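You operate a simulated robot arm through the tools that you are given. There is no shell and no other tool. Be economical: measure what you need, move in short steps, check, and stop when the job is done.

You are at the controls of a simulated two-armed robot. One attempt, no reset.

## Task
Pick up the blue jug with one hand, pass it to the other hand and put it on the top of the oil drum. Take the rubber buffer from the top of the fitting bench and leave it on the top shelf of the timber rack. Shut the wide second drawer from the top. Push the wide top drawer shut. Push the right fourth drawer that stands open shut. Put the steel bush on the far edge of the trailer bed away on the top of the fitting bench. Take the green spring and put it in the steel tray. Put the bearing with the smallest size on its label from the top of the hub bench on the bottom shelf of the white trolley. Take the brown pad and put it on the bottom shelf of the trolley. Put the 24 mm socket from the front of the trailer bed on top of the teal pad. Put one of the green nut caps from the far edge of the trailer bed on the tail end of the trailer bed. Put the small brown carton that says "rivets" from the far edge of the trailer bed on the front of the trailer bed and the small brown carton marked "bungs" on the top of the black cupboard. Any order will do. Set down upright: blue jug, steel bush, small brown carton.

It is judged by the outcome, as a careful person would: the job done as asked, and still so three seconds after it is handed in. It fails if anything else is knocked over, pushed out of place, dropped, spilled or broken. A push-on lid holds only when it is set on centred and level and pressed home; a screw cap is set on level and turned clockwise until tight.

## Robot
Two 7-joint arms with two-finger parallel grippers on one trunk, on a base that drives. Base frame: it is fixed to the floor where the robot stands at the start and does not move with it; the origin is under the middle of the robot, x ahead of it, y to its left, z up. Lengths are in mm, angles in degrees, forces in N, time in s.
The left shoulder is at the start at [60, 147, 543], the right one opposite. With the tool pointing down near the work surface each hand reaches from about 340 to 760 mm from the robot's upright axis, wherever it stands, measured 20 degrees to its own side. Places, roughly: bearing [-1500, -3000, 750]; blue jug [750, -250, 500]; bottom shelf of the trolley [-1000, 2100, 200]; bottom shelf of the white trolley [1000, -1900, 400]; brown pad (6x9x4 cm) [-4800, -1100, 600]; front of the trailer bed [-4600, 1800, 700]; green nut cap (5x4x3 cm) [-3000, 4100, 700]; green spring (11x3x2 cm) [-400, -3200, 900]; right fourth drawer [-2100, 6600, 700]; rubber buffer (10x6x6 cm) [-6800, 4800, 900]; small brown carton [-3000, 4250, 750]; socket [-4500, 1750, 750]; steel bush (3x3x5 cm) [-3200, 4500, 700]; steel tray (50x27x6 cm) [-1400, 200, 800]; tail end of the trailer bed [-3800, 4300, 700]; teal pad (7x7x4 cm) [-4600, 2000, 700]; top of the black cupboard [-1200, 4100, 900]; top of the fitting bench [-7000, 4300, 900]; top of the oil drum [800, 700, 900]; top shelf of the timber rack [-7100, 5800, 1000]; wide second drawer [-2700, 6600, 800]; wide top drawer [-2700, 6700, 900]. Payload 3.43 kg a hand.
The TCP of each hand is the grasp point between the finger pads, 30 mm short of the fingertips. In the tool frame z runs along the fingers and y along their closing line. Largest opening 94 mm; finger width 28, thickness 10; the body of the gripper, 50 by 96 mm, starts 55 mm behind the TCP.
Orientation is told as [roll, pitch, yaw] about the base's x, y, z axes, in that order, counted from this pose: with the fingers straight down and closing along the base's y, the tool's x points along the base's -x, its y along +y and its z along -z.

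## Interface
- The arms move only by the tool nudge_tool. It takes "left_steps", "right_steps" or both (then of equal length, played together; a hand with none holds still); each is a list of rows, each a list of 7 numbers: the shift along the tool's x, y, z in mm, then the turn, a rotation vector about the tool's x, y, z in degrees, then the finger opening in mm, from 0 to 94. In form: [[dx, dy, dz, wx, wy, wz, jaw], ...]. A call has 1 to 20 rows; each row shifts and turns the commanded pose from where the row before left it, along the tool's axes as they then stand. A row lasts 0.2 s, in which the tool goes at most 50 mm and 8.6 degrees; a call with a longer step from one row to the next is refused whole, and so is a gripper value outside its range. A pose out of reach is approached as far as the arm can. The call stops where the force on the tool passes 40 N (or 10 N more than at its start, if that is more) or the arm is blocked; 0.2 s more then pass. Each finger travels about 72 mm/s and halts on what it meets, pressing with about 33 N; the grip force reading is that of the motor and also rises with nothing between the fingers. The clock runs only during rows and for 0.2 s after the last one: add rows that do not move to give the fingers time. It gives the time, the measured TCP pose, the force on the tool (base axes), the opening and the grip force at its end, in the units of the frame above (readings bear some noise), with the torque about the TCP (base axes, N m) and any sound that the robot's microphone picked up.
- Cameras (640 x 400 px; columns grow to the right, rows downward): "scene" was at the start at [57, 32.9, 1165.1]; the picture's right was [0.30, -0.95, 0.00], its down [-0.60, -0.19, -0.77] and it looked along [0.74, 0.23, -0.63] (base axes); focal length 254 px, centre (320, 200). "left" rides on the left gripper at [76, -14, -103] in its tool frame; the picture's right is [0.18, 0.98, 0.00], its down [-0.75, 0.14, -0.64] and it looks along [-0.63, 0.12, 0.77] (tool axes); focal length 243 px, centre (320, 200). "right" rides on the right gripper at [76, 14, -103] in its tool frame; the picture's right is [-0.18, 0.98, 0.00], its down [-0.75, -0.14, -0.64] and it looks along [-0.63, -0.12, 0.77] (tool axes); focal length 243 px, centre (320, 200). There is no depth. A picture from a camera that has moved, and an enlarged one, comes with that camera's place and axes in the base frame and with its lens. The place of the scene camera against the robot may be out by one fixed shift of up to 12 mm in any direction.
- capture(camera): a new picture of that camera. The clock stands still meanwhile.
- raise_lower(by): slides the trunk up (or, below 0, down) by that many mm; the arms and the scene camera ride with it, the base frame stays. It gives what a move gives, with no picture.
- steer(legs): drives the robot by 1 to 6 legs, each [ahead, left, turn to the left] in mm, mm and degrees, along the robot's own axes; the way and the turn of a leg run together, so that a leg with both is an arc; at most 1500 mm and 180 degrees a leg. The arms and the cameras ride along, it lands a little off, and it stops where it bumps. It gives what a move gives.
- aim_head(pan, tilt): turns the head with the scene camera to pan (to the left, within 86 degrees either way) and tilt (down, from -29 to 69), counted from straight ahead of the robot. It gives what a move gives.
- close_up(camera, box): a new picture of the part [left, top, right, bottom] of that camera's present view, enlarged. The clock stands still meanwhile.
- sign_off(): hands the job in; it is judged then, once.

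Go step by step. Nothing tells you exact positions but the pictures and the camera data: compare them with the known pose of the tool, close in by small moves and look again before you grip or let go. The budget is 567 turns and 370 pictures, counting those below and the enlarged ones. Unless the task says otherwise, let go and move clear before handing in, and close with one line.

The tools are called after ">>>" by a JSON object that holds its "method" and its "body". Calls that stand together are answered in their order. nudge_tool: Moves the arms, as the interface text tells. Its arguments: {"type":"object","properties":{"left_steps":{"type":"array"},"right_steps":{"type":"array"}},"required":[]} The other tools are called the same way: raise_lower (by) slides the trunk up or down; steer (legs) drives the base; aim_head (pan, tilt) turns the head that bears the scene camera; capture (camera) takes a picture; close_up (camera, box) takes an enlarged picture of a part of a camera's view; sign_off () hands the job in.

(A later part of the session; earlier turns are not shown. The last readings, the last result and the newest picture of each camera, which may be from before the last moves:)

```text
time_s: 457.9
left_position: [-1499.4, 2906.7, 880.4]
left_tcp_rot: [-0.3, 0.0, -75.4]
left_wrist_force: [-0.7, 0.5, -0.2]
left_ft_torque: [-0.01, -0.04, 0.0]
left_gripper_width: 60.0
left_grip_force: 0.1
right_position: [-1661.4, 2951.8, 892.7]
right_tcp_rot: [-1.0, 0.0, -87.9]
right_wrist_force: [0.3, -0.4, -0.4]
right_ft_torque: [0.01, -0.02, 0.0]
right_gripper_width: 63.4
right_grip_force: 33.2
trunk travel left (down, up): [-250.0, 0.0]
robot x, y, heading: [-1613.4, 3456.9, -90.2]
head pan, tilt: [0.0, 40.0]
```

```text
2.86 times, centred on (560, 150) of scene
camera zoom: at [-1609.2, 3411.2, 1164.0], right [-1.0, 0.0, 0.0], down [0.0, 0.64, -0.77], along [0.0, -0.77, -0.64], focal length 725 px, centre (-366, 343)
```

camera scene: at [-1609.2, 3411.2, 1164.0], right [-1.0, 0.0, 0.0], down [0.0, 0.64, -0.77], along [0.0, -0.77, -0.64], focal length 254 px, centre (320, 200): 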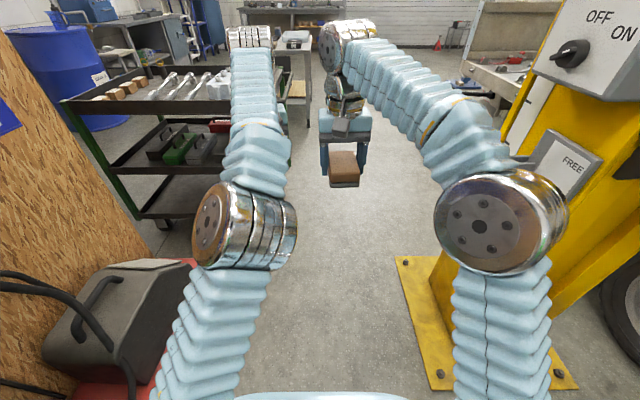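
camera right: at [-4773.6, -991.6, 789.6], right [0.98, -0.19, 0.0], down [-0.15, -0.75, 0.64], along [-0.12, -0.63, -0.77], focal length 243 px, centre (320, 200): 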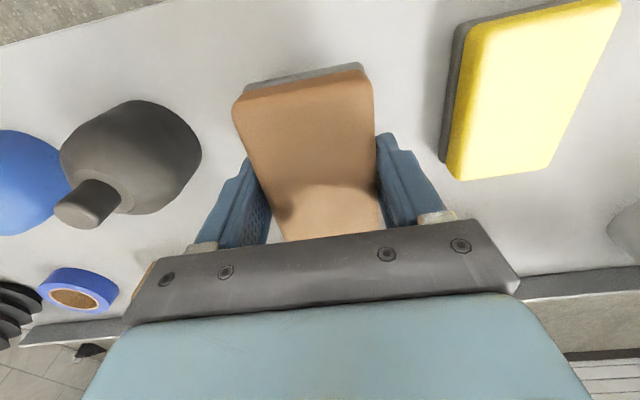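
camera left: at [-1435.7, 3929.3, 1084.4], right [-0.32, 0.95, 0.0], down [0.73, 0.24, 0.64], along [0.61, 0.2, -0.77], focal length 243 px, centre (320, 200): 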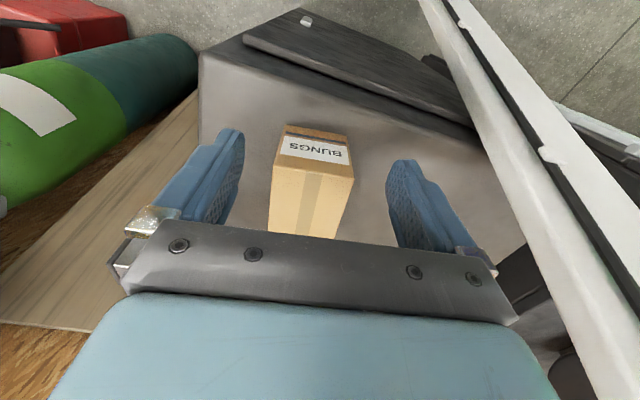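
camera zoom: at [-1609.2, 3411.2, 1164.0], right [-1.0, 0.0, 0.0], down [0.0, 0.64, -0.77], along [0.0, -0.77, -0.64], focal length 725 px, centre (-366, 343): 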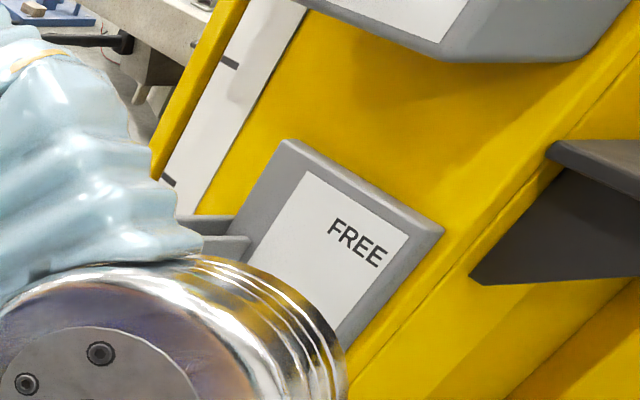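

>>> {"method": "nudge_tool", "body": {"right_steps": [[-30, 10, 15, 0, 0, 0, 40], [-30, 10, 15, 0, 0, 0, 40], [-30, 10, 15, 0, 0, 0, 40], [-20, 0, 10, 0, 0, 0, 40], [0, 0, 0, 0, 0, 0, 40]]}}

>>> {"method": "aim_head", "body": {"pan": -20, "tilt": 40}}

>>> {"method": "capture", "body": {"camera": "scene"}}

```text
time_s: 459.1
left_position: [-1500.4, 2906.5, 882.5]
left_tcp_rot: [-0.2, -0.1, -75.4]
left_wrist_force: [-0.3, 0.1, 0.6]
left_ft_torque: [0.0, -0.01, 0.0]
left_gripper_width: 59.9
left_grip_force: 0.0
right_position: [-1638.1, 2872.7, 851.3]
right_tcp_rot: [-1.0, -0.2, -87.9]
right_wrist_force: [0.5, 0.0, -1.3]
right_ft_torque: [0.0, -0.02, 0.05]
right_gripper_width: 63.6
right_grip_force: 33.0
right hand out of reach, approached as far as the arm can: row 3, 4
trunk travel left (down, up): [-250.0, 0.0]
robot x, y, heading: [-1615.5, 3458.5, -89.8]
head pan, tilt: [0.0, 40.0]
```

```text
time_s: 459.9
left_position: [-1500.0, 2905.6, 880.9]
left_tcp_rot: [-0.2, -0.1, -75.5]
left_wrist_force: [0.1, 0.6, 0.3]
left_ft_torque: [-0.04, 0.03, -0.01]
left_gripper_width: 59.8
left_grip_force: 0.0
right_position: [-1637.0, 2873.6, 851.7]
right_tcp_rot: [-1.0, -0.2, -87.9]
right_wrist_force: [0.8, 0.0, -0.1]
right_ft_torque: [0.02, 0.0, -0.01]
right_gripper_width: 63.6
right_grip_force: 33.2
trunk travel left (down, up): [-250.0, 0.0]
robot x, y, heading: [-1612.4, 3457.9, -90.1]
head pan, tilt: [-20.0, 40.0]
```

```text
179 pictures are left
camera scene: at [-1638.0, 3416.2, 1164.0], right [-0.94, 0.34, 0.0], down [0.22, 0.6, -0.77], along [-0.26, -0.72, -0.64], focal length 254 px, centre (320, 200)
```

scene: 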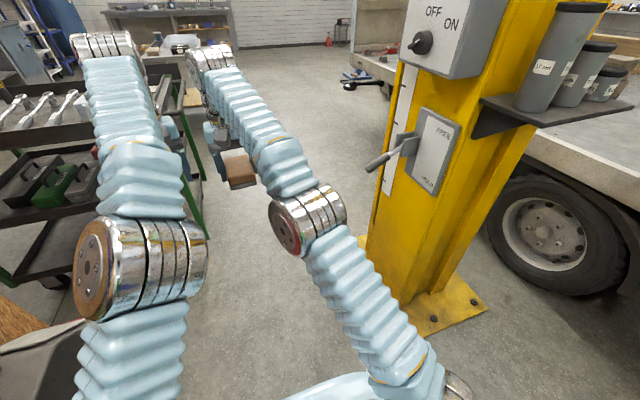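

>>> {"method": "close_up", "body": {"camera": "scene", "box": [340, 70, 500, 210]}}

```text
2.86 times, centred on (420, 140) of scene
camera zoom: at [-1638.0, 3416.2, 1164.0], right [-0.94, 0.34, 0.0], down [0.22, 0.6, -0.77], along [-0.26, -0.72, -0.64], focal length 725 px, centre (34, 371)
```

zoom: 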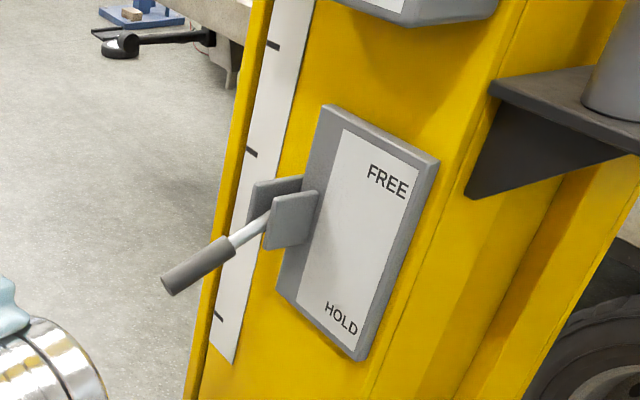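

The lever on the post looks unchanged. The base is about 500 mm wide, so I continue south along x≈-1690 between post and trolley.

>>> {"method": "steer", "body": {"legs": [[0, -80, 0], [1450, 0, 0]]}}

>>> {"method": "aim_head", "body": {"pan": 70, "tilt": 40}}

>>> {"method": "capture", "body": {"camera": "scene"}}

```text
time_s: 467.9
left_position: [-1558.3, 1471.9, 882.5]
left_tcp_rot: [-0.1, -0.1, -74.4]
left_wrist_force: [-0.1, -0.9, -1.1]
left_ft_torque: [0.01, 0.01, 0.01]
left_gripper_width: 60.0
left_grip_force: 0.0
right_position: [-1694.0, 1435.0, 852.0]
right_tcp_rot: [-0.8, -0.3, -86.5]
right_wrist_force: [-0.3, -0.6, -0.5]
right_ft_torque: [-0.03, 0.05, -0.01]
right_gripper_width: 63.5
right_grip_force: 33.0
trunk travel left (down, up): [-250.0, 0.0]
robot x, y, heading: [-1679.2, 2017.7, -88.9]
head pan, tilt: [-20.0, 40.0]
stopped in leg 2: the robot was blocked; the commanded pose is now the measured one
```

```text
time_s: 469.6
left_position: [-1558.1, 1471.7, 883.5]
left_tcp_rot: [0.1, -0.1, -74.2]
left_wrist_force: [0.5, -0.1, -0.1]
left_ft_torque: [-0.01, 0.01, -0.02]
left_gripper_width: 59.8
left_grip_force: 0.0
right_position: [-1695.3, 1435.4, 853.2]
right_tcp_rot: [-0.9, -0.4, -86.7]
right_wrist_force: [-0.5, 0.5, -0.5]
right_ft_torque: [0.0, -0.01, 0.04]
right_gripper_width: 63.5
right_grip_force: 33.2
trunk travel left (down, up): [-250.0, 0.0]
robot x, y, heading: [-1677.7, 2017.7, -89.0]
head pan, tilt: [70.0, 40.0]
```

```text
177 pictures are left
camera scene: at [-1600.3, 2031.1, 1164.3], right [-0.32, -0.95, 0.0], down [-0.61, 0.21, -0.77], along [0.73, -0.25, -0.64], focal length 254 px, centre (320, 200)
```

scene: 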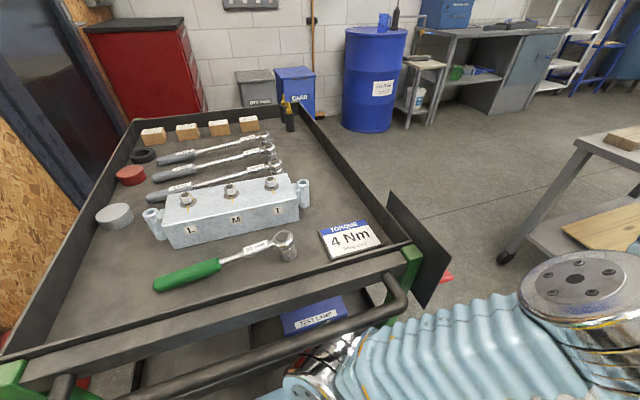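

>>> {"method": "steer", "body": {"legs": [[30, -250, 0]]}}

>>> {"method": "capture", "body": {"camera": "scene"}}

```text
time_s: 471.4
left_position: [-1800.7, 1435.8, 880.8]
left_tcp_rot: [-0.2, -0.1, -74.3]
left_wrist_force: [0.0, 0.1, -0.3]
left_ft_torque: [0.03, -0.01, -0.01]
left_gripper_width: 60.0
left_grip_force: 0.0
right_position: [-1936.9, 1397.2, 851.4]
right_tcp_rot: [-1.0, -0.2, -86.6]
right_wrist_force: [-0.7, 0.8, -1.2]
right_ft_torque: [0.03, 0.04, 0.02]
right_gripper_width: 63.4
right_grip_force: 33.3
trunk travel left (down, up): [-250.0, 0.0]
robot x, y, heading: [-1924.2, 1983.2, -88.9]
head pan, tilt: [70.0, 40.0]
```

```text
176 pictures are left
camera scene: at [-1842.4, 1993.8, 1164.0], right [-0.32, -0.95, 0.0], down [-0.61, 0.21, -0.77], along [0.73, -0.25, -0.64], focal length 254 px, centre (320, 200)
```

scene: 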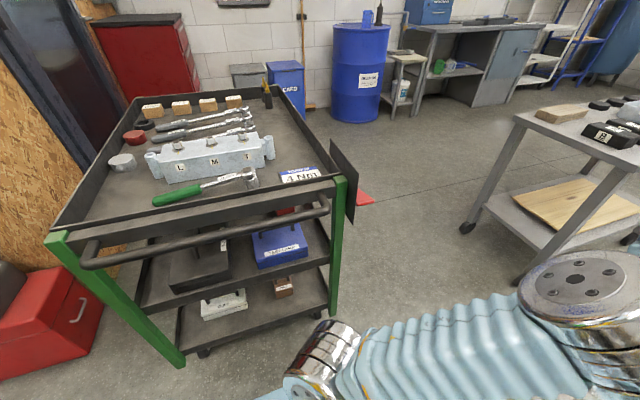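

>>> {"method": "close_up", "body": {"camera": "scene", "box": [120, 180, 360, 370]}}

```text
2.11 times, centred on (240, 275) of scene
camera zoom: at [-1842.4, 1993.8, 1164.0], right [-0.32, -0.95, 0.0], down [-0.61, 0.21, -0.77], along [0.73, -0.25, -0.64], focal length 534 px, centre (488, 42)
```

zoom: 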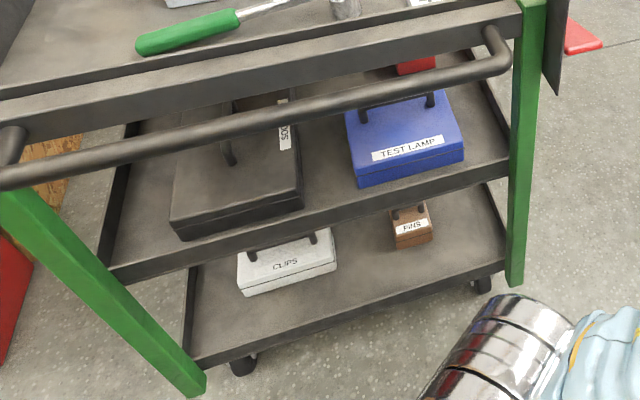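

Trolley's west end is at x≈-1340; the bottom shelf (z≈90) has free room between the CLIPS and PINS boxes around [-1260,2060]. I step west, face it, and lower the trunk to reach in under the handle.

>>> {"method": "steer", "body": {"legs": [[0, -240, 0], [0, 0, 89]]}}

>>> {"method": "raise_lower", "body": {"by": -250}}

>>> {"method": "aim_head", "body": {"pan": 0, "tilt": 35}}

>>> {"method": "capture", "body": {"camera": "scene"}}

```text
time_s: 477.0
left_position: [-1621.2, 2118.1, 880.7]
left_tcp_rot: [-0.2, 0.0, 17.1]
left_wrist_force: [0.0, -0.3, -0.4]
left_ft_torque: [0.01, 0.03, 0.02]
left_gripper_width: 59.9
left_grip_force: 0.2
right_position: [-1581.3, 1983.7, 851.7]
right_tcp_rot: [-1.0, -0.3, 4.8]
right_wrist_force: [-1.1, -0.5, 0.6]
right_ft_torque: [0.03, 0.02, 0.0]
right_gripper_width: 63.3
right_grip_force: 33.3
trunk travel left (down, up): [-250.0, 0.0]
robot x, y, heading: [-2166.1, 1980.4, 2.5]
head pan, tilt: [70.0, 40.0]
```

```text
time_s: 479.6
left_position: [-1619.9, 2118.7, 631.4]
left_tcp_rot: [-0.1, -0.1, 17.2]
left_wrist_force: [-0.2, 0.2, -1.0]
left_ft_torque: [0.03, 0.01, -0.02]
left_gripper_width: 60.1
left_grip_force: 0.0
right_position: [-1582.1, 1984.0, 601.9]
right_tcp_rot: [-1.1, -0.3, 4.8]
right_wrist_force: [-1.0, 0.2, -0.4]
right_ft_torque: [-0.03, 0.0, -0.01]
right_gripper_width: 63.5
right_grip_force: 32.4
trunk travel left (down, up): [0.0, 250.0]
robot x, y, heading: [-2169.6, 1979.7, 2.4]
head pan, tilt: [70.0, 40.0]
```

```text
time_s: 481.0
left_position: [-1623.1, 2119.7, 630.4]
left_tcp_rot: [-0.2, 0.0, 17.3]
left_wrist_force: [0.4, 0.2, 0.8]
left_ft_torque: [0.02, 0.0, 0.01]
left_gripper_width: 59.9
left_grip_force: 0.1
right_position: [-1579.9, 1982.8, 601.5]
right_tcp_rot: [-1.0, -0.3, 4.8]
right_wrist_force: [-1.0, 0.0, -0.4]
right_ft_torque: [-0.01, 0.01, -0.03]
right_gripper_width: 63.3
right_grip_force: 33.2
trunk travel left (down, up): [0.0, 250.0]
robot x, y, heading: [-2170.0, 1982.1, 2.5]
head pan, tilt: [0.0, 35.0]
```

```text
174 pictures are left
camera scene: at [-2103.6, 1989.7, 921.5], right [0.04, -1.0, 0.0], down [-0.57, -0.03, -0.82], along [0.82, 0.04, -0.57], focal length 254 px, centre (320, 200)
```

scene: 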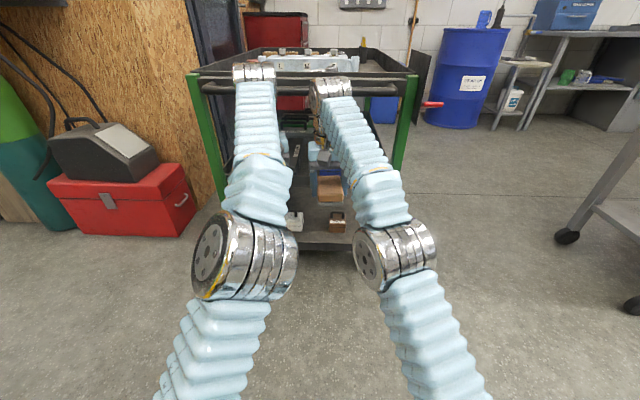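

>>> {"method": "nudge_tool", "body": {"right_steps": [[10, 0, 45, 0, 0, 0, 40], [10, 0, 45, 0, 0, 0, 40], [10, 0, 45, 0, 0, 0, 40], [10, 0, 45, 0, 0, 0, 40], [10, 0, 45, 0, 0, 0, 40], [0, 0, 0, 0, -8.3, 0, 40], [0, 0, 0, 0, -8.3, 0, 40], [0, 0, 0, 0, -8.3, 0, 40], [0, 0, 0, 0, -8.3, 0, 40], [0, 0, 0, 0, -8.3, 0, 40], [0, 0, 0, 0, -8.3, 0, 40], [0, 0, 0, 0, 0, 0, 40]], "left_steps": [[40, 15, -15, 0, 0, 0, 60], [40, 15, -15, 0, 0, 0, 60], [40, 15, -15, 0, 0, 0, 60], [40, 15, -15, 0, 0, 0, 60], [20, 0, 0, 0, 0, 0, 60], [0, 0, 0, 0, 0, 0, 60], [0, 0, 0, 0, 0, 0, 60], [0, 0, 0, 0, 0, 0, 60], [0, 0, 0, 0, 0, 0, 60], [0, 0, 0, 0, 0, 0, 60], [0, 0, 0, 0, 0, 0, 60], [0, 0, 0, 0, 0, 0, 60]]}}

>>> {"method": "capture", "body": {"camera": "scene"}}

>>> {"method": "capture", "body": {"camera": "right"}}

```text
time_s: 483.6
left_position: [-1808.8, 2121.8, 687.5]
left_tcp_rot: [-0.1, -0.1, 17.2]
left_wrist_force: [-0.3, -0.2, 0.3]
left_ft_torque: [-0.02, 0.03, 0.0]
left_gripper_width: 60.2
left_grip_force: 0.0
right_position: [-1630.1, 1974.7, 376.4]
right_tcp_rot: [-1.5, -50.0, 5.8]
right_wrist_force: [-0.4, 0.4, -0.5]
right_ft_torque: [0.02, 0.0, 0.02]
right_gripper_width: 63.5
right_grip_force: 33.1
trunk travel left (down, up): [0.0, 250.0]
robot x, y, heading: [-2166.6, 1980.1, 2.9]
head pan, tilt: [0.0, 35.0]
```

```text
173 pictures are left
camera scene: at [-2103.7, 1989.6, 921.6], right [0.04, -1.0, 0.0], down [-0.57, -0.03, -0.82], along [0.82, 0.04, -0.57], focal length 254 px, centre (320, 200)
```

scene: 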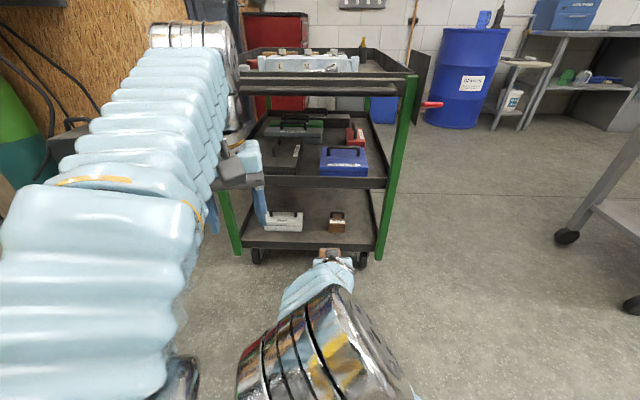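

```text
172 pictures are left
camera right: at [-1758.1, 1978.4, 384.1], right [0.04, 0.99, 0.12], down [0.0, -0.13, 0.99], along [1.0, -0.04, -0.01], focal length 243 px, centre (320, 200)
```

right: 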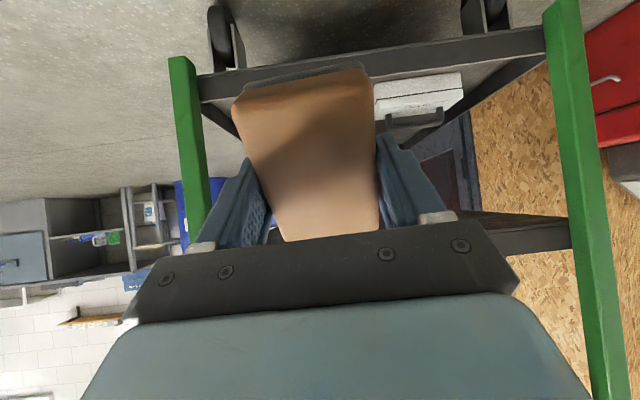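

>>> {"method": "steer", "body": {"legs": [[180, 55, -2.5]]}}

>>> {"method": "nudge_tool", "body": {"right_steps": [[30, 0, 25, 0, 0, 0, 40], [30, 0, 25, 0, 0, 0, 40], [28, 0, 24, 0, 0, 0, 40], [-19, 0, 23, 0, 0, 0, 40], [-19, 0, 23, 0, 0, 0, 40], [0, 0, 0, 0, 0, 0, 40]]}}

>>> {"method": "capture", "body": {"camera": "scene"}}

>>> {"method": "capture", "body": {"camera": "right"}}

```text
time_s: 485.2
left_position: [-1625.1, 2168.7, 688.3]
left_tcp_rot: [-0.1, -0.1, 14.9]
left_wrist_force: [-0.1, -0.1, 0.5]
left_ft_torque: [0.04, 0.0, -0.04]
left_gripper_width: 60.2
left_grip_force: 0.1
right_position: [-1452.2, 2014.1, 377.5]
right_tcp_rot: [-1.5, -49.9, 3.6]
right_wrist_force: [0.5, 0.2, -0.5]
right_ft_torque: [0.03, -0.01, 0.03]
right_gripper_width: 63.5
right_grip_force: 33.2
trunk travel left (down, up): [0.0, 250.0]
robot x, y, heading: [-1989.2, 2040.3, 0.3]
head pan, tilt: [0.0, 35.0]
```

```text
time_s: 486.6
left_position: [-1625.0, 2168.7, 689.9]
left_tcp_rot: [-0.1, 0.1, 14.9]
left_wrist_force: [0.5, 0.7, -0.2]
left_ft_torque: [0.02, 0.01, 0.02]
left_gripper_width: 60.1
left_grip_force: 0.0
right_position: [-1393.0, 2013.6, 261.3]
right_tcp_rot: [-1.6, -49.8, 3.8]
right_wrist_force: [-1.2, 0.2, -0.1]
right_ft_torque: [0.03, 0.01, 0.01]
right_gripper_width: 63.4
right_grip_force: 32.5
trunk travel left (down, up): [0.0, 250.0]
robot x, y, heading: [-1988.7, 2044.3, 0.4]
head pan, tilt: [0.0, 35.0]
```

```text
171 pictures are left
camera scene: at [-1925.4, 2047.6, 921.6], right [0.0, -1.0, 0.0], down [-0.57, 0.0, -0.82], along [0.82, 0.0, -0.57], focal length 254 px, centre (320, 200)
```

scene: 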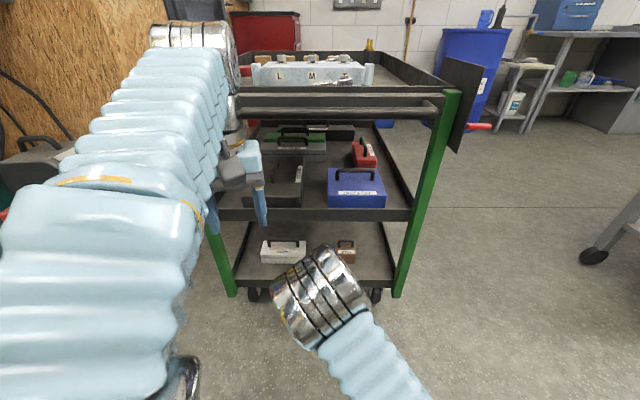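

```text
170 pictures are left
camera right: at [-1521.7, 2023.0, 268.2], right [0.07, 0.99, 0.12], down [0.0, -0.12, 0.99], along [1.0, -0.07, -0.01], focal length 243 px, centre (320, 200)
```

right: 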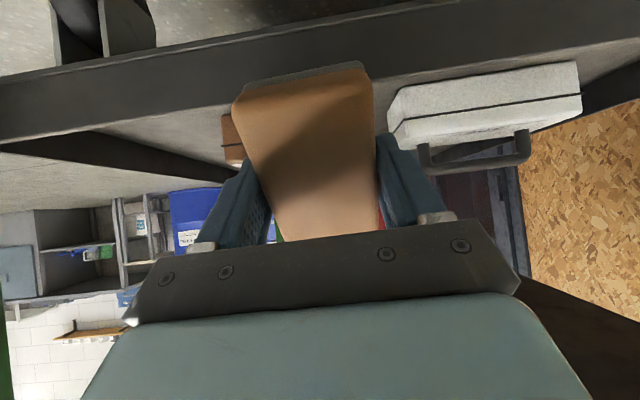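

>>> {"method": "nudge_tool", "body": {"right_steps": [[-23, 0, -19, 0, 0, 0, 40], [-22.5, -4, 26.8, 0, 0, 0, 40], [-22.5, -4, 26.8, 0, 0, 0, 40], [0, 0, 0, 0, 0, 0, 40]]}}

>>> {"method": "capture", "body": {"camera": "right"}}

>>> {"method": "close_up", "body": {"camera": "scene", "box": [220, 180, 440, 340]}}

```text
time_s: 487.6
left_position: [-1625.5, 2168.7, 689.2]
left_tcp_rot: [0.0, -0.1, 14.9]
left_wrist_force: [-1.6, 0.0, -0.5]
left_ft_torque: [0.02, 0.02, 0.0]
left_gripper_width: 60.4
left_grip_force: 0.1
right_position: [-1323.4, 2009.7, 290.7]
right_tcp_rot: [-1.4, -49.8, 3.7]
right_wrist_force: [1.2, -0.1, -1.1]
right_ft_torque: [0.01, 0.0, 0.01]
right_gripper_width: 63.5
right_grip_force: 32.7
trunk travel left (down, up): [0.0, 250.0]
robot x, y, heading: [-1989.3, 2043.7, 0.1]
head pan, tilt: [0.0, 35.0]
```

```text
169 pictures are left
camera right: at [-1451.6, 2018.2, 297.3], right [0.07, 0.99, 0.12], down [0.0, -0.12, 0.99], along [1.0, -0.07, -0.01], focal length 243 px, centre (320, 200)
```

right: 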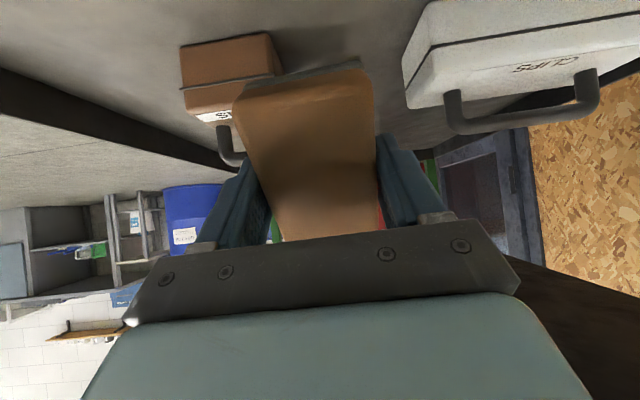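

```text
2.50 times, centred on (330, 260) of scene
camera zoom: at [-1925.3, 2047.6, 921.6], right [0.0, -1.0, 0.0], down [-0.57, 0.0, -0.82], along [0.82, 0.0, -0.57], focal length 635 px, centre (295, 50)
```

zoom: 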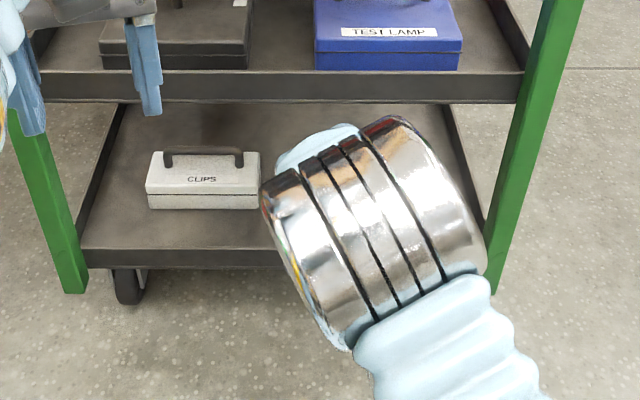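

>>> {"method": "nudge_tool", "body": {"right_steps": [[0, 12, 0, 0, 0, 0, 40], [11.5, 0, 9.6, 0, 0, 0, 40], [11.5, 0, 9.6, 0, 0, 0, 40], [5.4, 0, 4.5, 0, 0, 0, 40], [0, 0, 0, 0, 0, 0, 40]]}}

>>> {"method": "capture", "body": {"camera": "right"}}

```text
time_s: 488.8
left_position: [-1624.3, 2168.9, 689.0]
left_tcp_rot: [0.0, 0.0, 14.9]
left_wrist_force: [0.0, 0.5, -0.6]
left_ft_torque: [-0.02, -0.01, 0.0]
left_gripper_width: 60.1
left_grip_force: 0.1
right_position: [-1322.4, 2022.2, 252.8]
right_tcp_rot: [-1.5, -49.9, 3.7]
right_wrist_force: [0.0, 0.5, -0.4]
right_ft_torque: [0.01, 0.0, 0.01]
right_gripper_width: 63.5
right_grip_force: 32.9
trunk travel left (down, up): [0.0, 250.0]
robot x, y, heading: [-1988.5, 2038.4, 0.3]
head pan, tilt: [0.0, 35.0]
```

```text
167 pictures are left
camera right: at [-1450.7, 2030.3, 261.1], right [0.07, 0.99, 0.12], down [0.0, -0.12, 0.99], along [1.0, -0.07, -0.01], focal length 243 px, centre (320, 200)
```

right: 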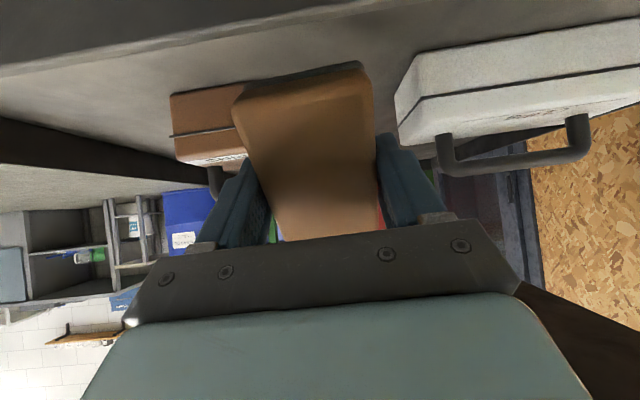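

>>> {"method": "nudge_tool", "body": {"right_steps": [[3.1, 0, 2.6, 0, 0, 0, 40], [3.1, 0, 2.6, 0, 0, 0, 40], [3.1, 0, 2.6, 0, 0, 0, 40], [3.1, 0, 2.6, 0, 0, 0, 40], [3.1, 0, 2.6, 0, 0, 0, 40], [0, 0, 0, 0, 0, 0, 40]]}}

>>> {"method": "capture", "body": {"camera": "right"}}

```text
time_s: 490.2
left_position: [-1625.4, 2168.7, 689.5]
left_tcp_rot: [-0.1, 0.0, 14.9]
left_wrist_force: [0.2, 0.3, 0.0]
left_ft_torque: [0.01, 0.0, -0.02]
left_gripper_width: 60.1
left_grip_force: 0.1
right_position: [-1322.9, 2021.4, 233.8]
right_tcp_rot: [-1.5, -50.0, 3.7]
right_wrist_force: [-0.4, -1.1, -0.7]
right_ft_torque: [0.01, 0.0, 0.0]
right_gripper_width: 63.6
right_grip_force: 33.1
trunk travel left (down, up): [0.0, 250.0]
robot x, y, heading: [-1986.8, 2039.5, 0.4]
head pan, tilt: [0.0, 35.0]
```

```text
166 pictures are left
camera right: at [-1450.3, 2030.1, 241.1], right [0.07, 0.99, 0.12], down [0.0, -0.12, 0.99], along [1.0, -0.07, -0.01], focal length 243 px, centre (320, 200)
```

right: 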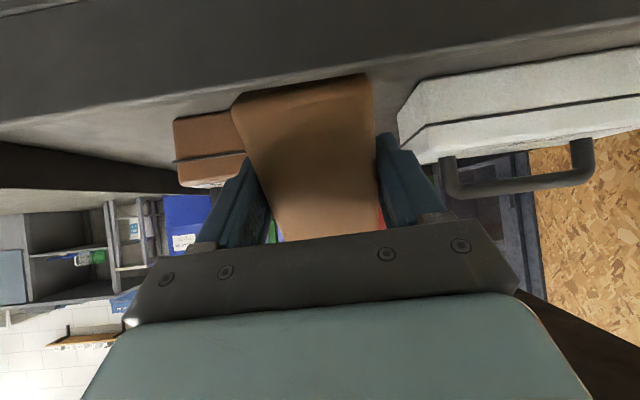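

>>> {"method": "nudge_tool", "body": {"right_steps": [[-6, 0, 7.5, 0, 0, 0, 40], [3.1, 0, 2.6, 0, 0, 0, 40], [3.1, 0, 2.6, 0, 0, 0, 40], [3.1, 0, 2.6, 0, 0, 0, 40], [3.1, 0, 2.6, 0, 0, 0, 40], [0, 0, 0, 0, 0, 0, 40]]}}

>>> {"method": "capture", "body": {"camera": "right"}}

```text
time_s: 491.6
left_position: [-1626.1, 2169.2, 688.9]
left_tcp_rot: [-0.1, -0.1, 14.9]
left_wrist_force: [0.0, -0.1, -0.2]
left_ft_torque: [0.03, 0.03, 0.04]
left_gripper_width: 59.9
left_grip_force: 0.1
right_position: [-1311.9, 2021.5, 219.3]
right_tcp_rot: [-1.4, -50.2, 3.5]
right_wrist_force: [-1.3, -0.2, 11.9]
right_ft_torque: [0.4, 0.18, 0.02]
right_gripper_width: 63.3
right_grip_force: 32.7
trunk travel left (down, up): [0.0, 250.0]
robot x, y, heading: [-1990.8, 2042.0, -0.0]
head pan, tilt: [0.0, 35.0]
```

```text
165 pictures are left
camera right: at [-1440.5, 2030.1, 226.5], right [0.07, 0.99, 0.13], down [-0.01, -0.13, 0.99], along [1.0, -0.07, 0.0], focal length 243 px, centre (320, 200)
```

right: 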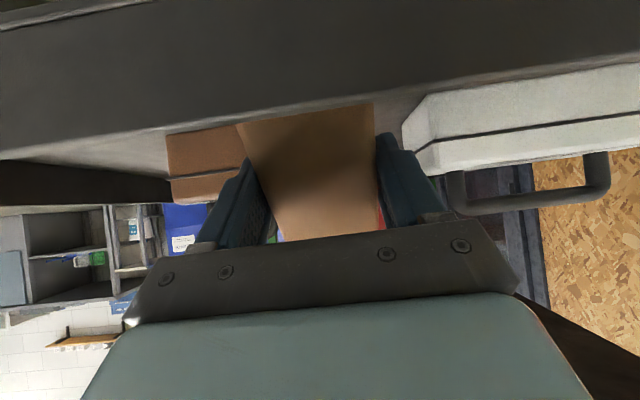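

>>> {"method": "nudge_tool", "body": {"right_steps": [[-6, 0, -5, 0, 0, 0, 40], [-7, 0, 7, 0, 7, 0, 40], [-7, 0, 6, 0, 7, 0, 40], [-7, 0, 5, 0, 6, 0, 40], [0, 0, 0, 0, 0, 0, 40]]}}

>>> {"method": "capture", "body": {"camera": "right"}}

>>> {"method": "close_up", "body": {"camera": "scene", "box": [220, 180, 440, 340]}}

```text
time_s: 492.8
left_position: [-1624.6, 2168.2, 689.5]
left_tcp_rot: [-0.1, -0.2, 14.8]
left_wrist_force: [-0.5, 0.1, -0.6]
left_ft_torque: [-0.03, 0.01, -0.02]
left_gripper_width: 60.2
left_grip_force: 0.0
right_position: [-1285.1, 2023.8, 226.1]
right_tcp_rot: [-1.1, -30.0, 3.1]
right_wrist_force: [-0.4, 0.2, -1.7]
right_ft_torque: [-0.02, -0.02, 0.01]
right_gripper_width: 63.4
right_grip_force: 32.7
trunk travel left (down, up): [0.0, 250.0]
robot x, y, heading: [-1991.0, 2039.4, 0.7]
head pan, tilt: [0.0, 35.0]
```

```text
164 pictures are left
camera right: at [-1402.9, 2032.9, 276.7], right [0.12, 0.99, 0.07], down [0.34, -0.11, 0.93], along [0.93, -0.08, -0.35], focal length 243 px, centre (320, 200)
```

right: 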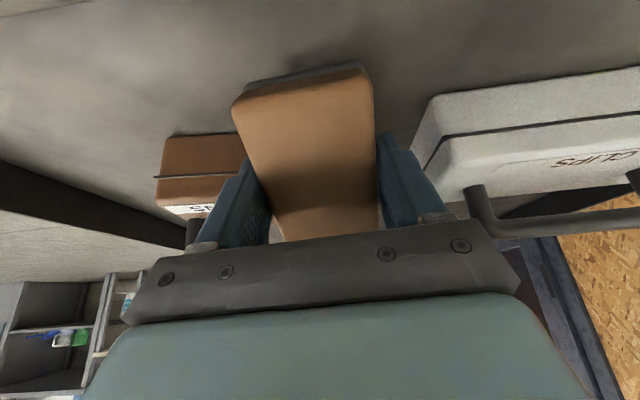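

```text
2.50 times, centred on (330, 260) of scene
camera zoom: at [-1925.3, 2047.6, 921.5], right [0.0, -1.0, 0.0], down [-0.57, 0.0, -0.82], along [0.82, 0.0, -0.57], focal length 635 px, centre (295, 50)
```

zoom: 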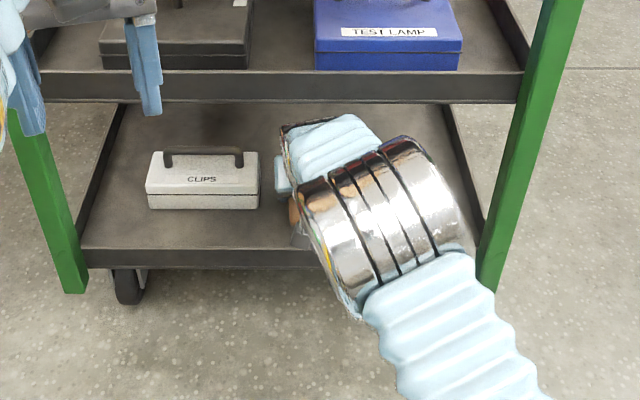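

>>> {"method": "nudge_tool", "body": {"right_steps": [[2, 0, 3.5, 0, 0, 0, 40], [2, 0, 3.5, 0, 0, 0, 40], [2, 0, 3.5, 0, 0, 0, 40], [1.5, 0, 2.6, 0, 0, 0, 40], [1.5, 0, 2.6, 0, 0, 0, 40], [0, 0, 0, 0, 0, 0, 40]]}}

```text
time_s: 494.2
left_position: [-1626.4, 2169.3, 689.8]
left_tcp_rot: [-0.1, -0.3, 15.0]
left_wrist_force: [0.0, -0.4, -0.6]
left_ft_torque: [0.0, 0.0, -0.06]
left_gripper_width: 60.1
left_grip_force: 0.1
right_position: [-1283.4, 2021.6, 212.9]
right_tcp_rot: [-1.2, -30.3, 2.9]
right_wrist_force: [2.3, -4.1, 24.4]
right_ft_torque: [0.13, 0.58, 0.07]
right_gripper_width: 63.4
right_grip_force: 32.5
trunk travel left (down, up): [0.0, 250.0]
robot x, y, heading: [-1990.1, 2038.9, 0.4]
head pan, tilt: [0.0, 35.0]
```

>>> {"method": "nudge_tool", "body": {"right_steps": [[-1, 0, -1.5, 0, 0, 0, 60], [0, 0, 0, 0, 0, 0, 66], [0, 0, 0, 0, 0, 0, 70], [0, 0, 0, 0, 0, 0, 72], [0, 0, 0, 0, 0, 0, 72]]}}

>>> {"method": "capture", "body": {"camera": "right"}}

```text
time_s: 495.4
left_position: [-1625.6, 2168.5, 689.5]
left_tcp_rot: [-0.1, -0.2, 14.9]
left_wrist_force: [0.4, 0.4, 0.5]
left_ft_torque: [-0.05, 0.03, 0.01]
left_gripper_width: 60.0
left_grip_force: 0.0
right_position: [-1285.4, 2024.4, 209.8]
right_tcp_rot: [-1.1, -29.8, 3.0]
right_wrist_force: [0.0, 0.7, -0.6]
right_ft_torque: [-0.01, -0.03, -0.02]
right_gripper_width: 72.1
right_grip_force: 0.1
trunk travel left (down, up): [0.0, 250.0]
robot x, y, heading: [-1987.9, 2042.3, 0.2]
head pan, tilt: [0.0, 35.0]
```

```text
162 pictures are left
camera right: at [-1402.9, 2032.8, 260.6], right [0.12, 0.99, 0.08], down [0.34, -0.11, 0.93], along [0.93, -0.08, -0.35], focal length 243 px, centre (320, 200)
```

right: 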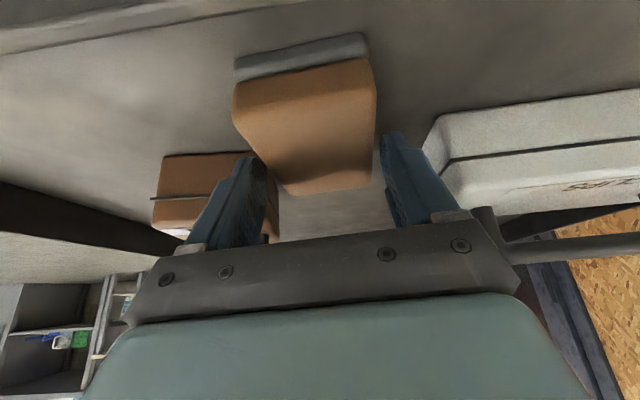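

>>> {"method": "nudge_tool", "body": {"right_steps": [[-10, 0, -22, 0, 0, 0, 72], [0, 0, -25, 0, 0, 0, 72], [0, 0, 0, 0, 0, 0, 72]]}}

>>> {"method": "steer", "body": {"legs": [[-350, 0, 0]]}}

>>> {"method": "capture", "body": {"camera": "scene"}}

```text
time_s: 496.2
left_position: [-1625.1, 2169.3, 688.3]
left_tcp_rot: [-0.1, -0.1, 14.9]
left_wrist_force: [-0.3, 0.5, 0.1]
left_ft_torque: [0.01, 0.02, 0.0]
left_gripper_width: 59.8
left_grip_force: 0.1
right_position: [-1300.6, 2024.1, 254.6]
right_tcp_rot: [-1.1, -29.8, 3.1]
right_wrist_force: [0.0, -0.5, -0.2]
right_ft_torque: [0.0, -0.03, 0.0]
right_gripper_width: 71.8
right_grip_force: 0.0
trunk travel left (down, up): [0.0, 250.0]
robot x, y, heading: [-1988.6, 2042.1, 0.2]
head pan, tilt: [0.0, 35.0]
```

```text
time_s: 498.4
left_position: [-1970.6, 2166.9, 688.7]
left_tcp_rot: [-0.1, -0.1, 14.9]
left_wrist_force: [0.4, 0.3, 1.3]
left_ft_torque: [0.01, 0.03, -0.01]
left_gripper_width: 60.0
left_grip_force: 0.1
right_position: [-1646.7, 2020.6, 254.9]
right_tcp_rot: [-1.0, -30.0, 2.9]
right_wrist_force: [0.2, -0.1, 0.5]
right_ft_torque: [-0.04, 0.01, 0.01]
right_gripper_width: 71.8
right_grip_force: 0.0
trunk travel left (down, up): [0.0, 250.0]
robot x, y, heading: [-2336.1, 2037.4, 0.2]
head pan, tilt: [0.0, 35.0]
```

```text
161 pictures are left
camera scene: at [-2271.9, 2046.2, 921.6], right [0.0, -1.0, 0.0], down [-0.57, 0.0, -0.82], along [0.82, 0.0, -0.57], focal length 254 px, centre (320, 200)
```

scene: 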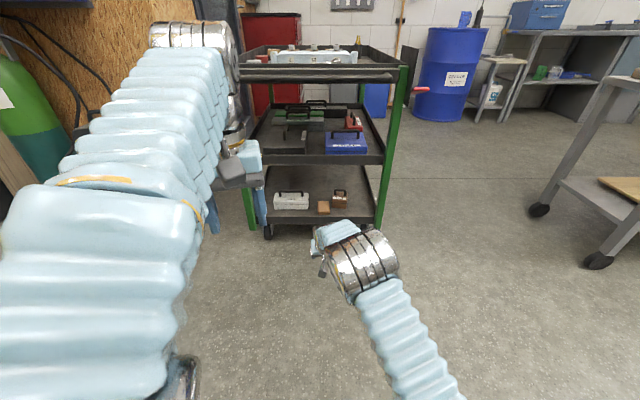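

Brown pad lies on the trolley's bottom shelf. Now raise the trunk, tidy both arms and go back north through the gap for the nut cap, the RIVETS carton and the bush.

>>> {"method": "raise_lower", "body": {"by": 250}}

>>> {"method": "nudge_tool", "body": {"right_steps": [[0, 0, 0, -0.3, 7.5, 0, 60], [0, 0, 0, -0.3, 7.5, 0, 60], [0, 0, 0, -0.2, 7.5, 0, 60], [0, 0, 0, -0.2, 7.5, 3, 60], [20, 0, -45, 0, 0, 0, 60], [20, 0, -45, 0, 0, 0, 60], [20, 0, -45, 0, 0, 0, 60], [20, 0, -45, 0, 0, 0, 60], [20, 0, -45, 0, 0, 0, 60], [20, 0, -45, 0, 0, 0, 60], [20, 0, -45, 0, 0, 0, 60], [0, 0, 0, 0, 0, 0, 60]], "left_steps": [[-40, 0, 10, 0, 0, 7.5, 60], [-40, -10, 10, 0, 0, 7.2, 60], [-40, -10, 15, 0, 0, 0, 60], [-40, -10, 15, 0, 0, 0, 60], [0, 0, 0, 0, 0, 0, 60], [0, 0, 0, 0, 0, 0, 60], [0, 0, 0, 0, 0, 0, 60], [0, 0, 0, 0, 0, 0, 60], [0, 0, 0, 0, 0, 0, 60], [0, 0, 0, 0, 0, 0, 60], [0, 0, 0, 0, 0, 0, 60], [0, 0, 0, 0, 0, 0, 60]]}}

>>> {"method": "capture", "body": {"camera": "scene"}}

```text
time_s: 501.0
left_position: [-1970.5, 2165.9, 939.1]
left_tcp_rot: [0.0, -0.1, 14.8]
left_wrist_force: [-0.1, 0.0, 0.4]
left_ft_torque: [-0.01, 0.01, 0.02]
left_gripper_width: 60.2
left_grip_force: 0.0
right_position: [-1646.1, 2021.7, 505.1]
right_tcp_rot: [-1.1, -29.8, 2.9]
right_wrist_force: [0.6, 0.4, 0.1]
right_ft_torque: [0.03, -0.01, -0.01]
right_gripper_width: 72.0
right_grip_force: 0.0
trunk travel left (down, up): [-250.0, 0.0]
robot x, y, heading: [-2335.6, 2037.7, 0.2]
head pan, tilt: [0.0, 35.0]
```

```text
time_s: 503.6
left_position: [-1811.4, 2152.3, 888.3]
left_tcp_rot: [-0.1, -0.2, 0.0]
left_wrist_force: [0.1, -0.2, 0.8]
left_ft_torque: [0.06, -0.01, -0.01]
left_gripper_width: 59.9
left_grip_force: 0.2
right_position: [-1788.5, 2022.4, 821.6]
right_tcp_rot: [0.2, 0.0, -0.3]
right_wrist_force: [0.2, -1.0, 0.2]
right_ft_torque: [-0.02, 0.03, 0.0]
right_gripper_width: 60.1
right_grip_force: 0.0
trunk travel left (down, up): [-250.0, 0.0]
robot x, y, heading: [-2334.7, 2037.2, 0.1]
head pan, tilt: [0.0, 35.0]
```

```text
160 pictures are left
camera scene: at [-2272.0, 2046.2, 1171.6], right [0.0, -1.0, 0.0], down [-0.57, 0.0, -0.82], along [0.82, 0.0, -0.57], focal length 254 px, centre (320, 200)
```

scene: 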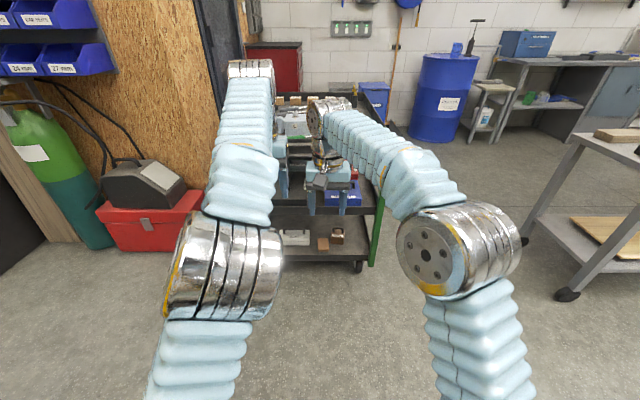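

>>> {"method": "nudge_tool", "body": {"right_steps": [[-10, -35, -5, 0, 0, 0, 60], [-20, -35, -5, 0, 0, 0, 60], [-20, -30, -5, 0, 0, 0, 60], [0, 0, 0, 0, 0, 0, 60]]}}

>>> {"method": "steer", "body": {"legs": [[0, -340, 0], [215, 0, 0], [0, 0, 90]]}}

>>> {"method": "aim_head", "body": {"pan": 0, "tilt": 35}}

>>> {"method": "capture", "body": {"camera": "scene"}}

```text
time_s: 504.6
left_position: [-1810.1, 2153.0, 888.2]
left_tcp_rot: [-0.1, -0.1, 0.2]
left_wrist_force: [0.7, 0.6, 0.3]
left_ft_torque: [-0.03, 0.01, 0.01]
left_gripper_width: 59.8
left_grip_force: 0.2
right_position: [-1738.0, 1922.5, 834.8]
right_tcp_rot: [0.2, 0.1, -0.3]
right_wrist_force: [0.8, -0.5, -0.1]
right_ft_torque: [0.01, 0.01, 0.0]
right_gripper_width: 59.8
right_grip_force: 0.0
trunk travel left (down, up): [-250.0, 0.0]
robot x, y, heading: [-2335.5, 2036.6, -0.0]
head pan, tilt: [0.0, 35.0]
```

```text
time_s: 511.9
left_position: [-2232.4, 2229.4, 887.5]
left_tcp_rot: [-0.2, 0.0, 90.2]
left_wrist_force: [0.1, 0.7, 0.5]
left_ft_torque: [0.01, 0.0, -0.01]
left_gripper_width: 60.3
left_grip_force: 0.1
right_position: [-2003.3, 2303.7, 834.1]
right_tcp_rot: [0.2, 0.1, 89.8]
right_wrist_force: [0.3, -0.5, -0.1]
right_ft_torque: [-0.01, 0.02, 0.03]
right_gripper_width: 59.7
right_grip_force: 0.2
trunk travel left (down, up): [-250.0, 0.0]
robot x, y, heading: [-2116.0, 1702.4, 90.0]
head pan, tilt: [0.0, 35.0]
```

```text
time_s: 512.5
left_position: [-2232.1, 2228.0, 887.9]
left_tcp_rot: [-0.2, -0.1, 90.2]
left_wrist_force: [-0.5, 1.0, 0.8]
left_ft_torque: [-0.02, 0.0, 0.02]
left_gripper_width: 60.1
left_grip_force: 0.1
right_position: [-2002.4, 2303.5, 833.3]
right_tcp_rot: [0.2, 0.1, 89.8]
right_wrist_force: [0.0, -0.3, 0.1]
right_ft_torque: [-0.01, -0.02, 0.01]
right_gripper_width: 59.7
right_grip_force: 0.0
trunk travel left (down, up): [-250.0, 0.0]
robot x, y, heading: [-2117.3, 1707.3, 90.1]
head pan, tilt: [0.0, 35.0]
```

```text
159 pictures are left
camera scene: at [-2112.6, 1770.9, 1171.6], right [1.0, 0.01, 0.0], down [0.0, -0.57, -0.82], along [0.0, 0.82, -0.57], focal length 254 px, centre (320, 200)
```

scene: 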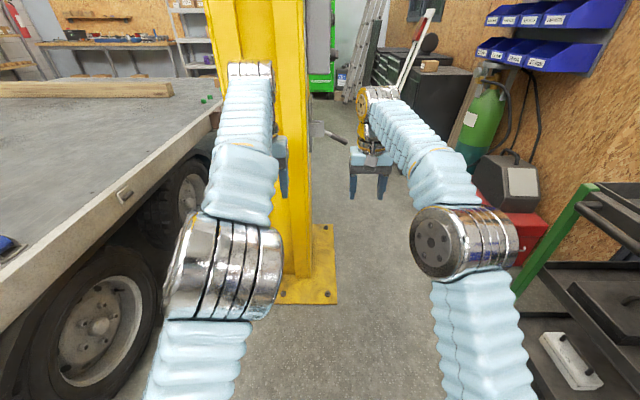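

>>> {"method": "steer", "body": {"legs": [[0, -385, 0], [1500, 0, 0], [250, 0, 0]]}}

>>> {"method": "capture", "body": {"camera": "scene"}}

```text
time_s: 519.5
left_position: [-1888.4, 3247.9, 896.3]
left_tcp_rot: [0.0, -0.9, 93.1]
left_wrist_force: [0.8, -0.3, 0.0]
left_ft_torque: [0.01, -0.01, -0.01]
left_gripper_width: 60.0
left_grip_force: 0.0
right_position: [-1659.9, 3331.7, 840.2]
right_tcp_rot: [0.5, -0.7, 92.5]
right_wrist_force: [0.3, -0.7, 0.5]
right_ft_torque: [-0.02, -0.01, -0.03]
right_gripper_width: 60.0
right_grip_force: 0.1
trunk travel left (down, up): [-250.0, 0.0]
robot x, y, heading: [-1752.0, 2739.5, 92.8]
head pan, tilt: [0.0, 35.0]
stopped in leg 2: the robot was blocked; the commanded pose is now the measured one
```

```text
158 pictures are left
camera scene: at [-1743.9, 2790.5, 1171.9], right [1.0, 0.05, -0.01], down [0.02, -0.56, -0.83], along [-0.04, 0.83, -0.56], focal length 254 px, centre (320, 200)
```

scene: 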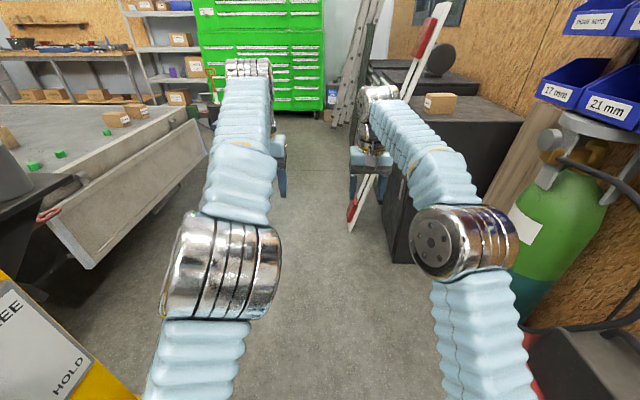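

>>> {"method": "steer", "body": {"legs": [[-250, 0, -2.8]]}}

>>> {"method": "aim_head", "body": {"pan": 35, "tilt": 40}}

>>> {"method": "capture", "body": {"camera": "scene"}}

```text
time_s: 521.3
left_position: [-1863.7, 3023.3, 888.8]
left_tcp_rot: [-0.3, -0.3, 90.3]
left_wrist_force: [0.0, 0.7, -0.1]
left_ft_torque: [-0.01, -0.01, 0.01]
left_gripper_width: 59.8
left_grip_force: 0.1
right_position: [-1632.6, 3096.6, 834.2]
right_tcp_rot: [0.2, 0.0, 89.7]
right_wrist_force: [0.0, 0.2, -0.1]
right_ft_torque: [0.02, -0.04, 0.0]
right_gripper_width: 60.1
right_grip_force: 0.1
trunk travel left (down, up): [-250.0, 0.0]
robot x, y, heading: [-1749.8, 2498.6, 89.9]
head pan, tilt: [0.0, 35.0]
```

```text
time_s: 522.3
left_position: [-1863.7, 3023.6, 888.8]
left_tcp_rot: [-0.3, -0.2, 90.3]
left_wrist_force: [0.5, 0.3, 0.1]
left_ft_torque: [0.0, -0.01, -0.01]
left_gripper_width: 59.8
left_grip_force: 0.0
right_position: [-1631.3, 3096.7, 834.6]
right_tcp_rot: [0.1, 0.0, 89.7]
right_wrist_force: [0.3, -0.5, 0.4]
right_ft_torque: [0.03, 0.0, -0.02]
right_gripper_width: 60.1
right_grip_force: 0.2
trunk travel left (down, up): [-250.0, 0.0]
robot x, y, heading: [-1749.4, 2500.4, 89.9]
head pan, tilt: [35.0, 40.0]
```

```text
157 pictures are left
camera scene: at [-1791.2, 2545.9, 1164.0], right [0.82, 0.57, 0.0], down [0.37, -0.53, -0.77], along [-0.44, 0.63, -0.64], focal length 254 px, centre (320, 200)
```

scene: 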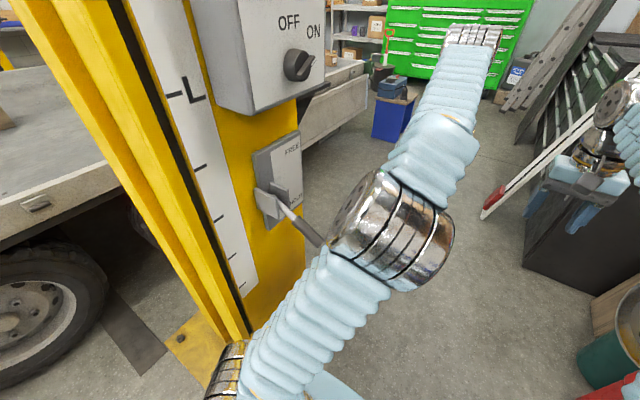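

>>> {"method": "steer", "body": {"legs": [[0, -90, 0], [950, 0, 0]]}}

>>> {"method": "aim_head", "body": {"pan": 60, "tilt": 35}}

>>> {"method": "capture", "body": {"camera": "scene"}}

```text
time_s: 527.9
left_position: [-1775.9, 3965.6, 888.5]
left_tcp_rot: [-0.4, -0.2, 90.3]
left_wrist_force: [0.4, 0.9, 0.5]
left_ft_torque: [0.02, -0.01, 0.02]
left_gripper_width: 60.0
left_grip_force: 0.2
right_position: [-1543.9, 4037.8, 834.8]
right_tcp_rot: [0.2, 0.1, 89.4]
right_wrist_force: [0.2, -0.7, 1.0]
right_ft_torque: [0.01, 0.01, -0.03]
right_gripper_width: 59.9
right_grip_force: 0.0
trunk travel left (down, up): [-250.0, 0.0]
robot x, y, heading: [-1660.4, 3439.9, 90.1]
head pan, tilt: [35.0, 40.0]
```

```text
time_s: 528.8
left_position: [-1776.5, 3965.4, 889.2]
left_tcp_rot: [-0.3, -0.1, 90.3]
left_wrist_force: [0.1, -0.3, -0.9]
left_ft_torque: [-0.02, 0.01, 0.01]
left_gripper_width: 60.0
left_grip_force: 0.1
right_position: [-1542.9, 4038.2, 833.6]
right_tcp_rot: [0.2, 0.1, 89.4]
right_wrist_force: [0.0, 0.8, 0.2]
right_ft_torque: [-0.04, -0.02, -0.01]
right_gripper_width: 59.8
right_grip_force: 0.0
trunk travel left (down, up): [-250.0, 0.0]
robot x, y, heading: [-1661.0, 3441.3, 89.9]
head pan, tilt: [60.0, 35.0]
```

```text
156 pictures are left
camera scene: at [-1731.5, 3462.0, 1171.5], right [0.5, 0.87, 0.0], down [0.5, -0.29, -0.82], along [-0.71, 0.41, -0.57], focal length 254 px, centre (320, 200)
```

scene: 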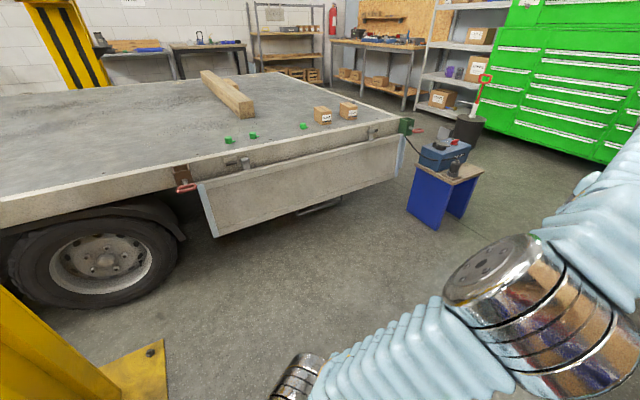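

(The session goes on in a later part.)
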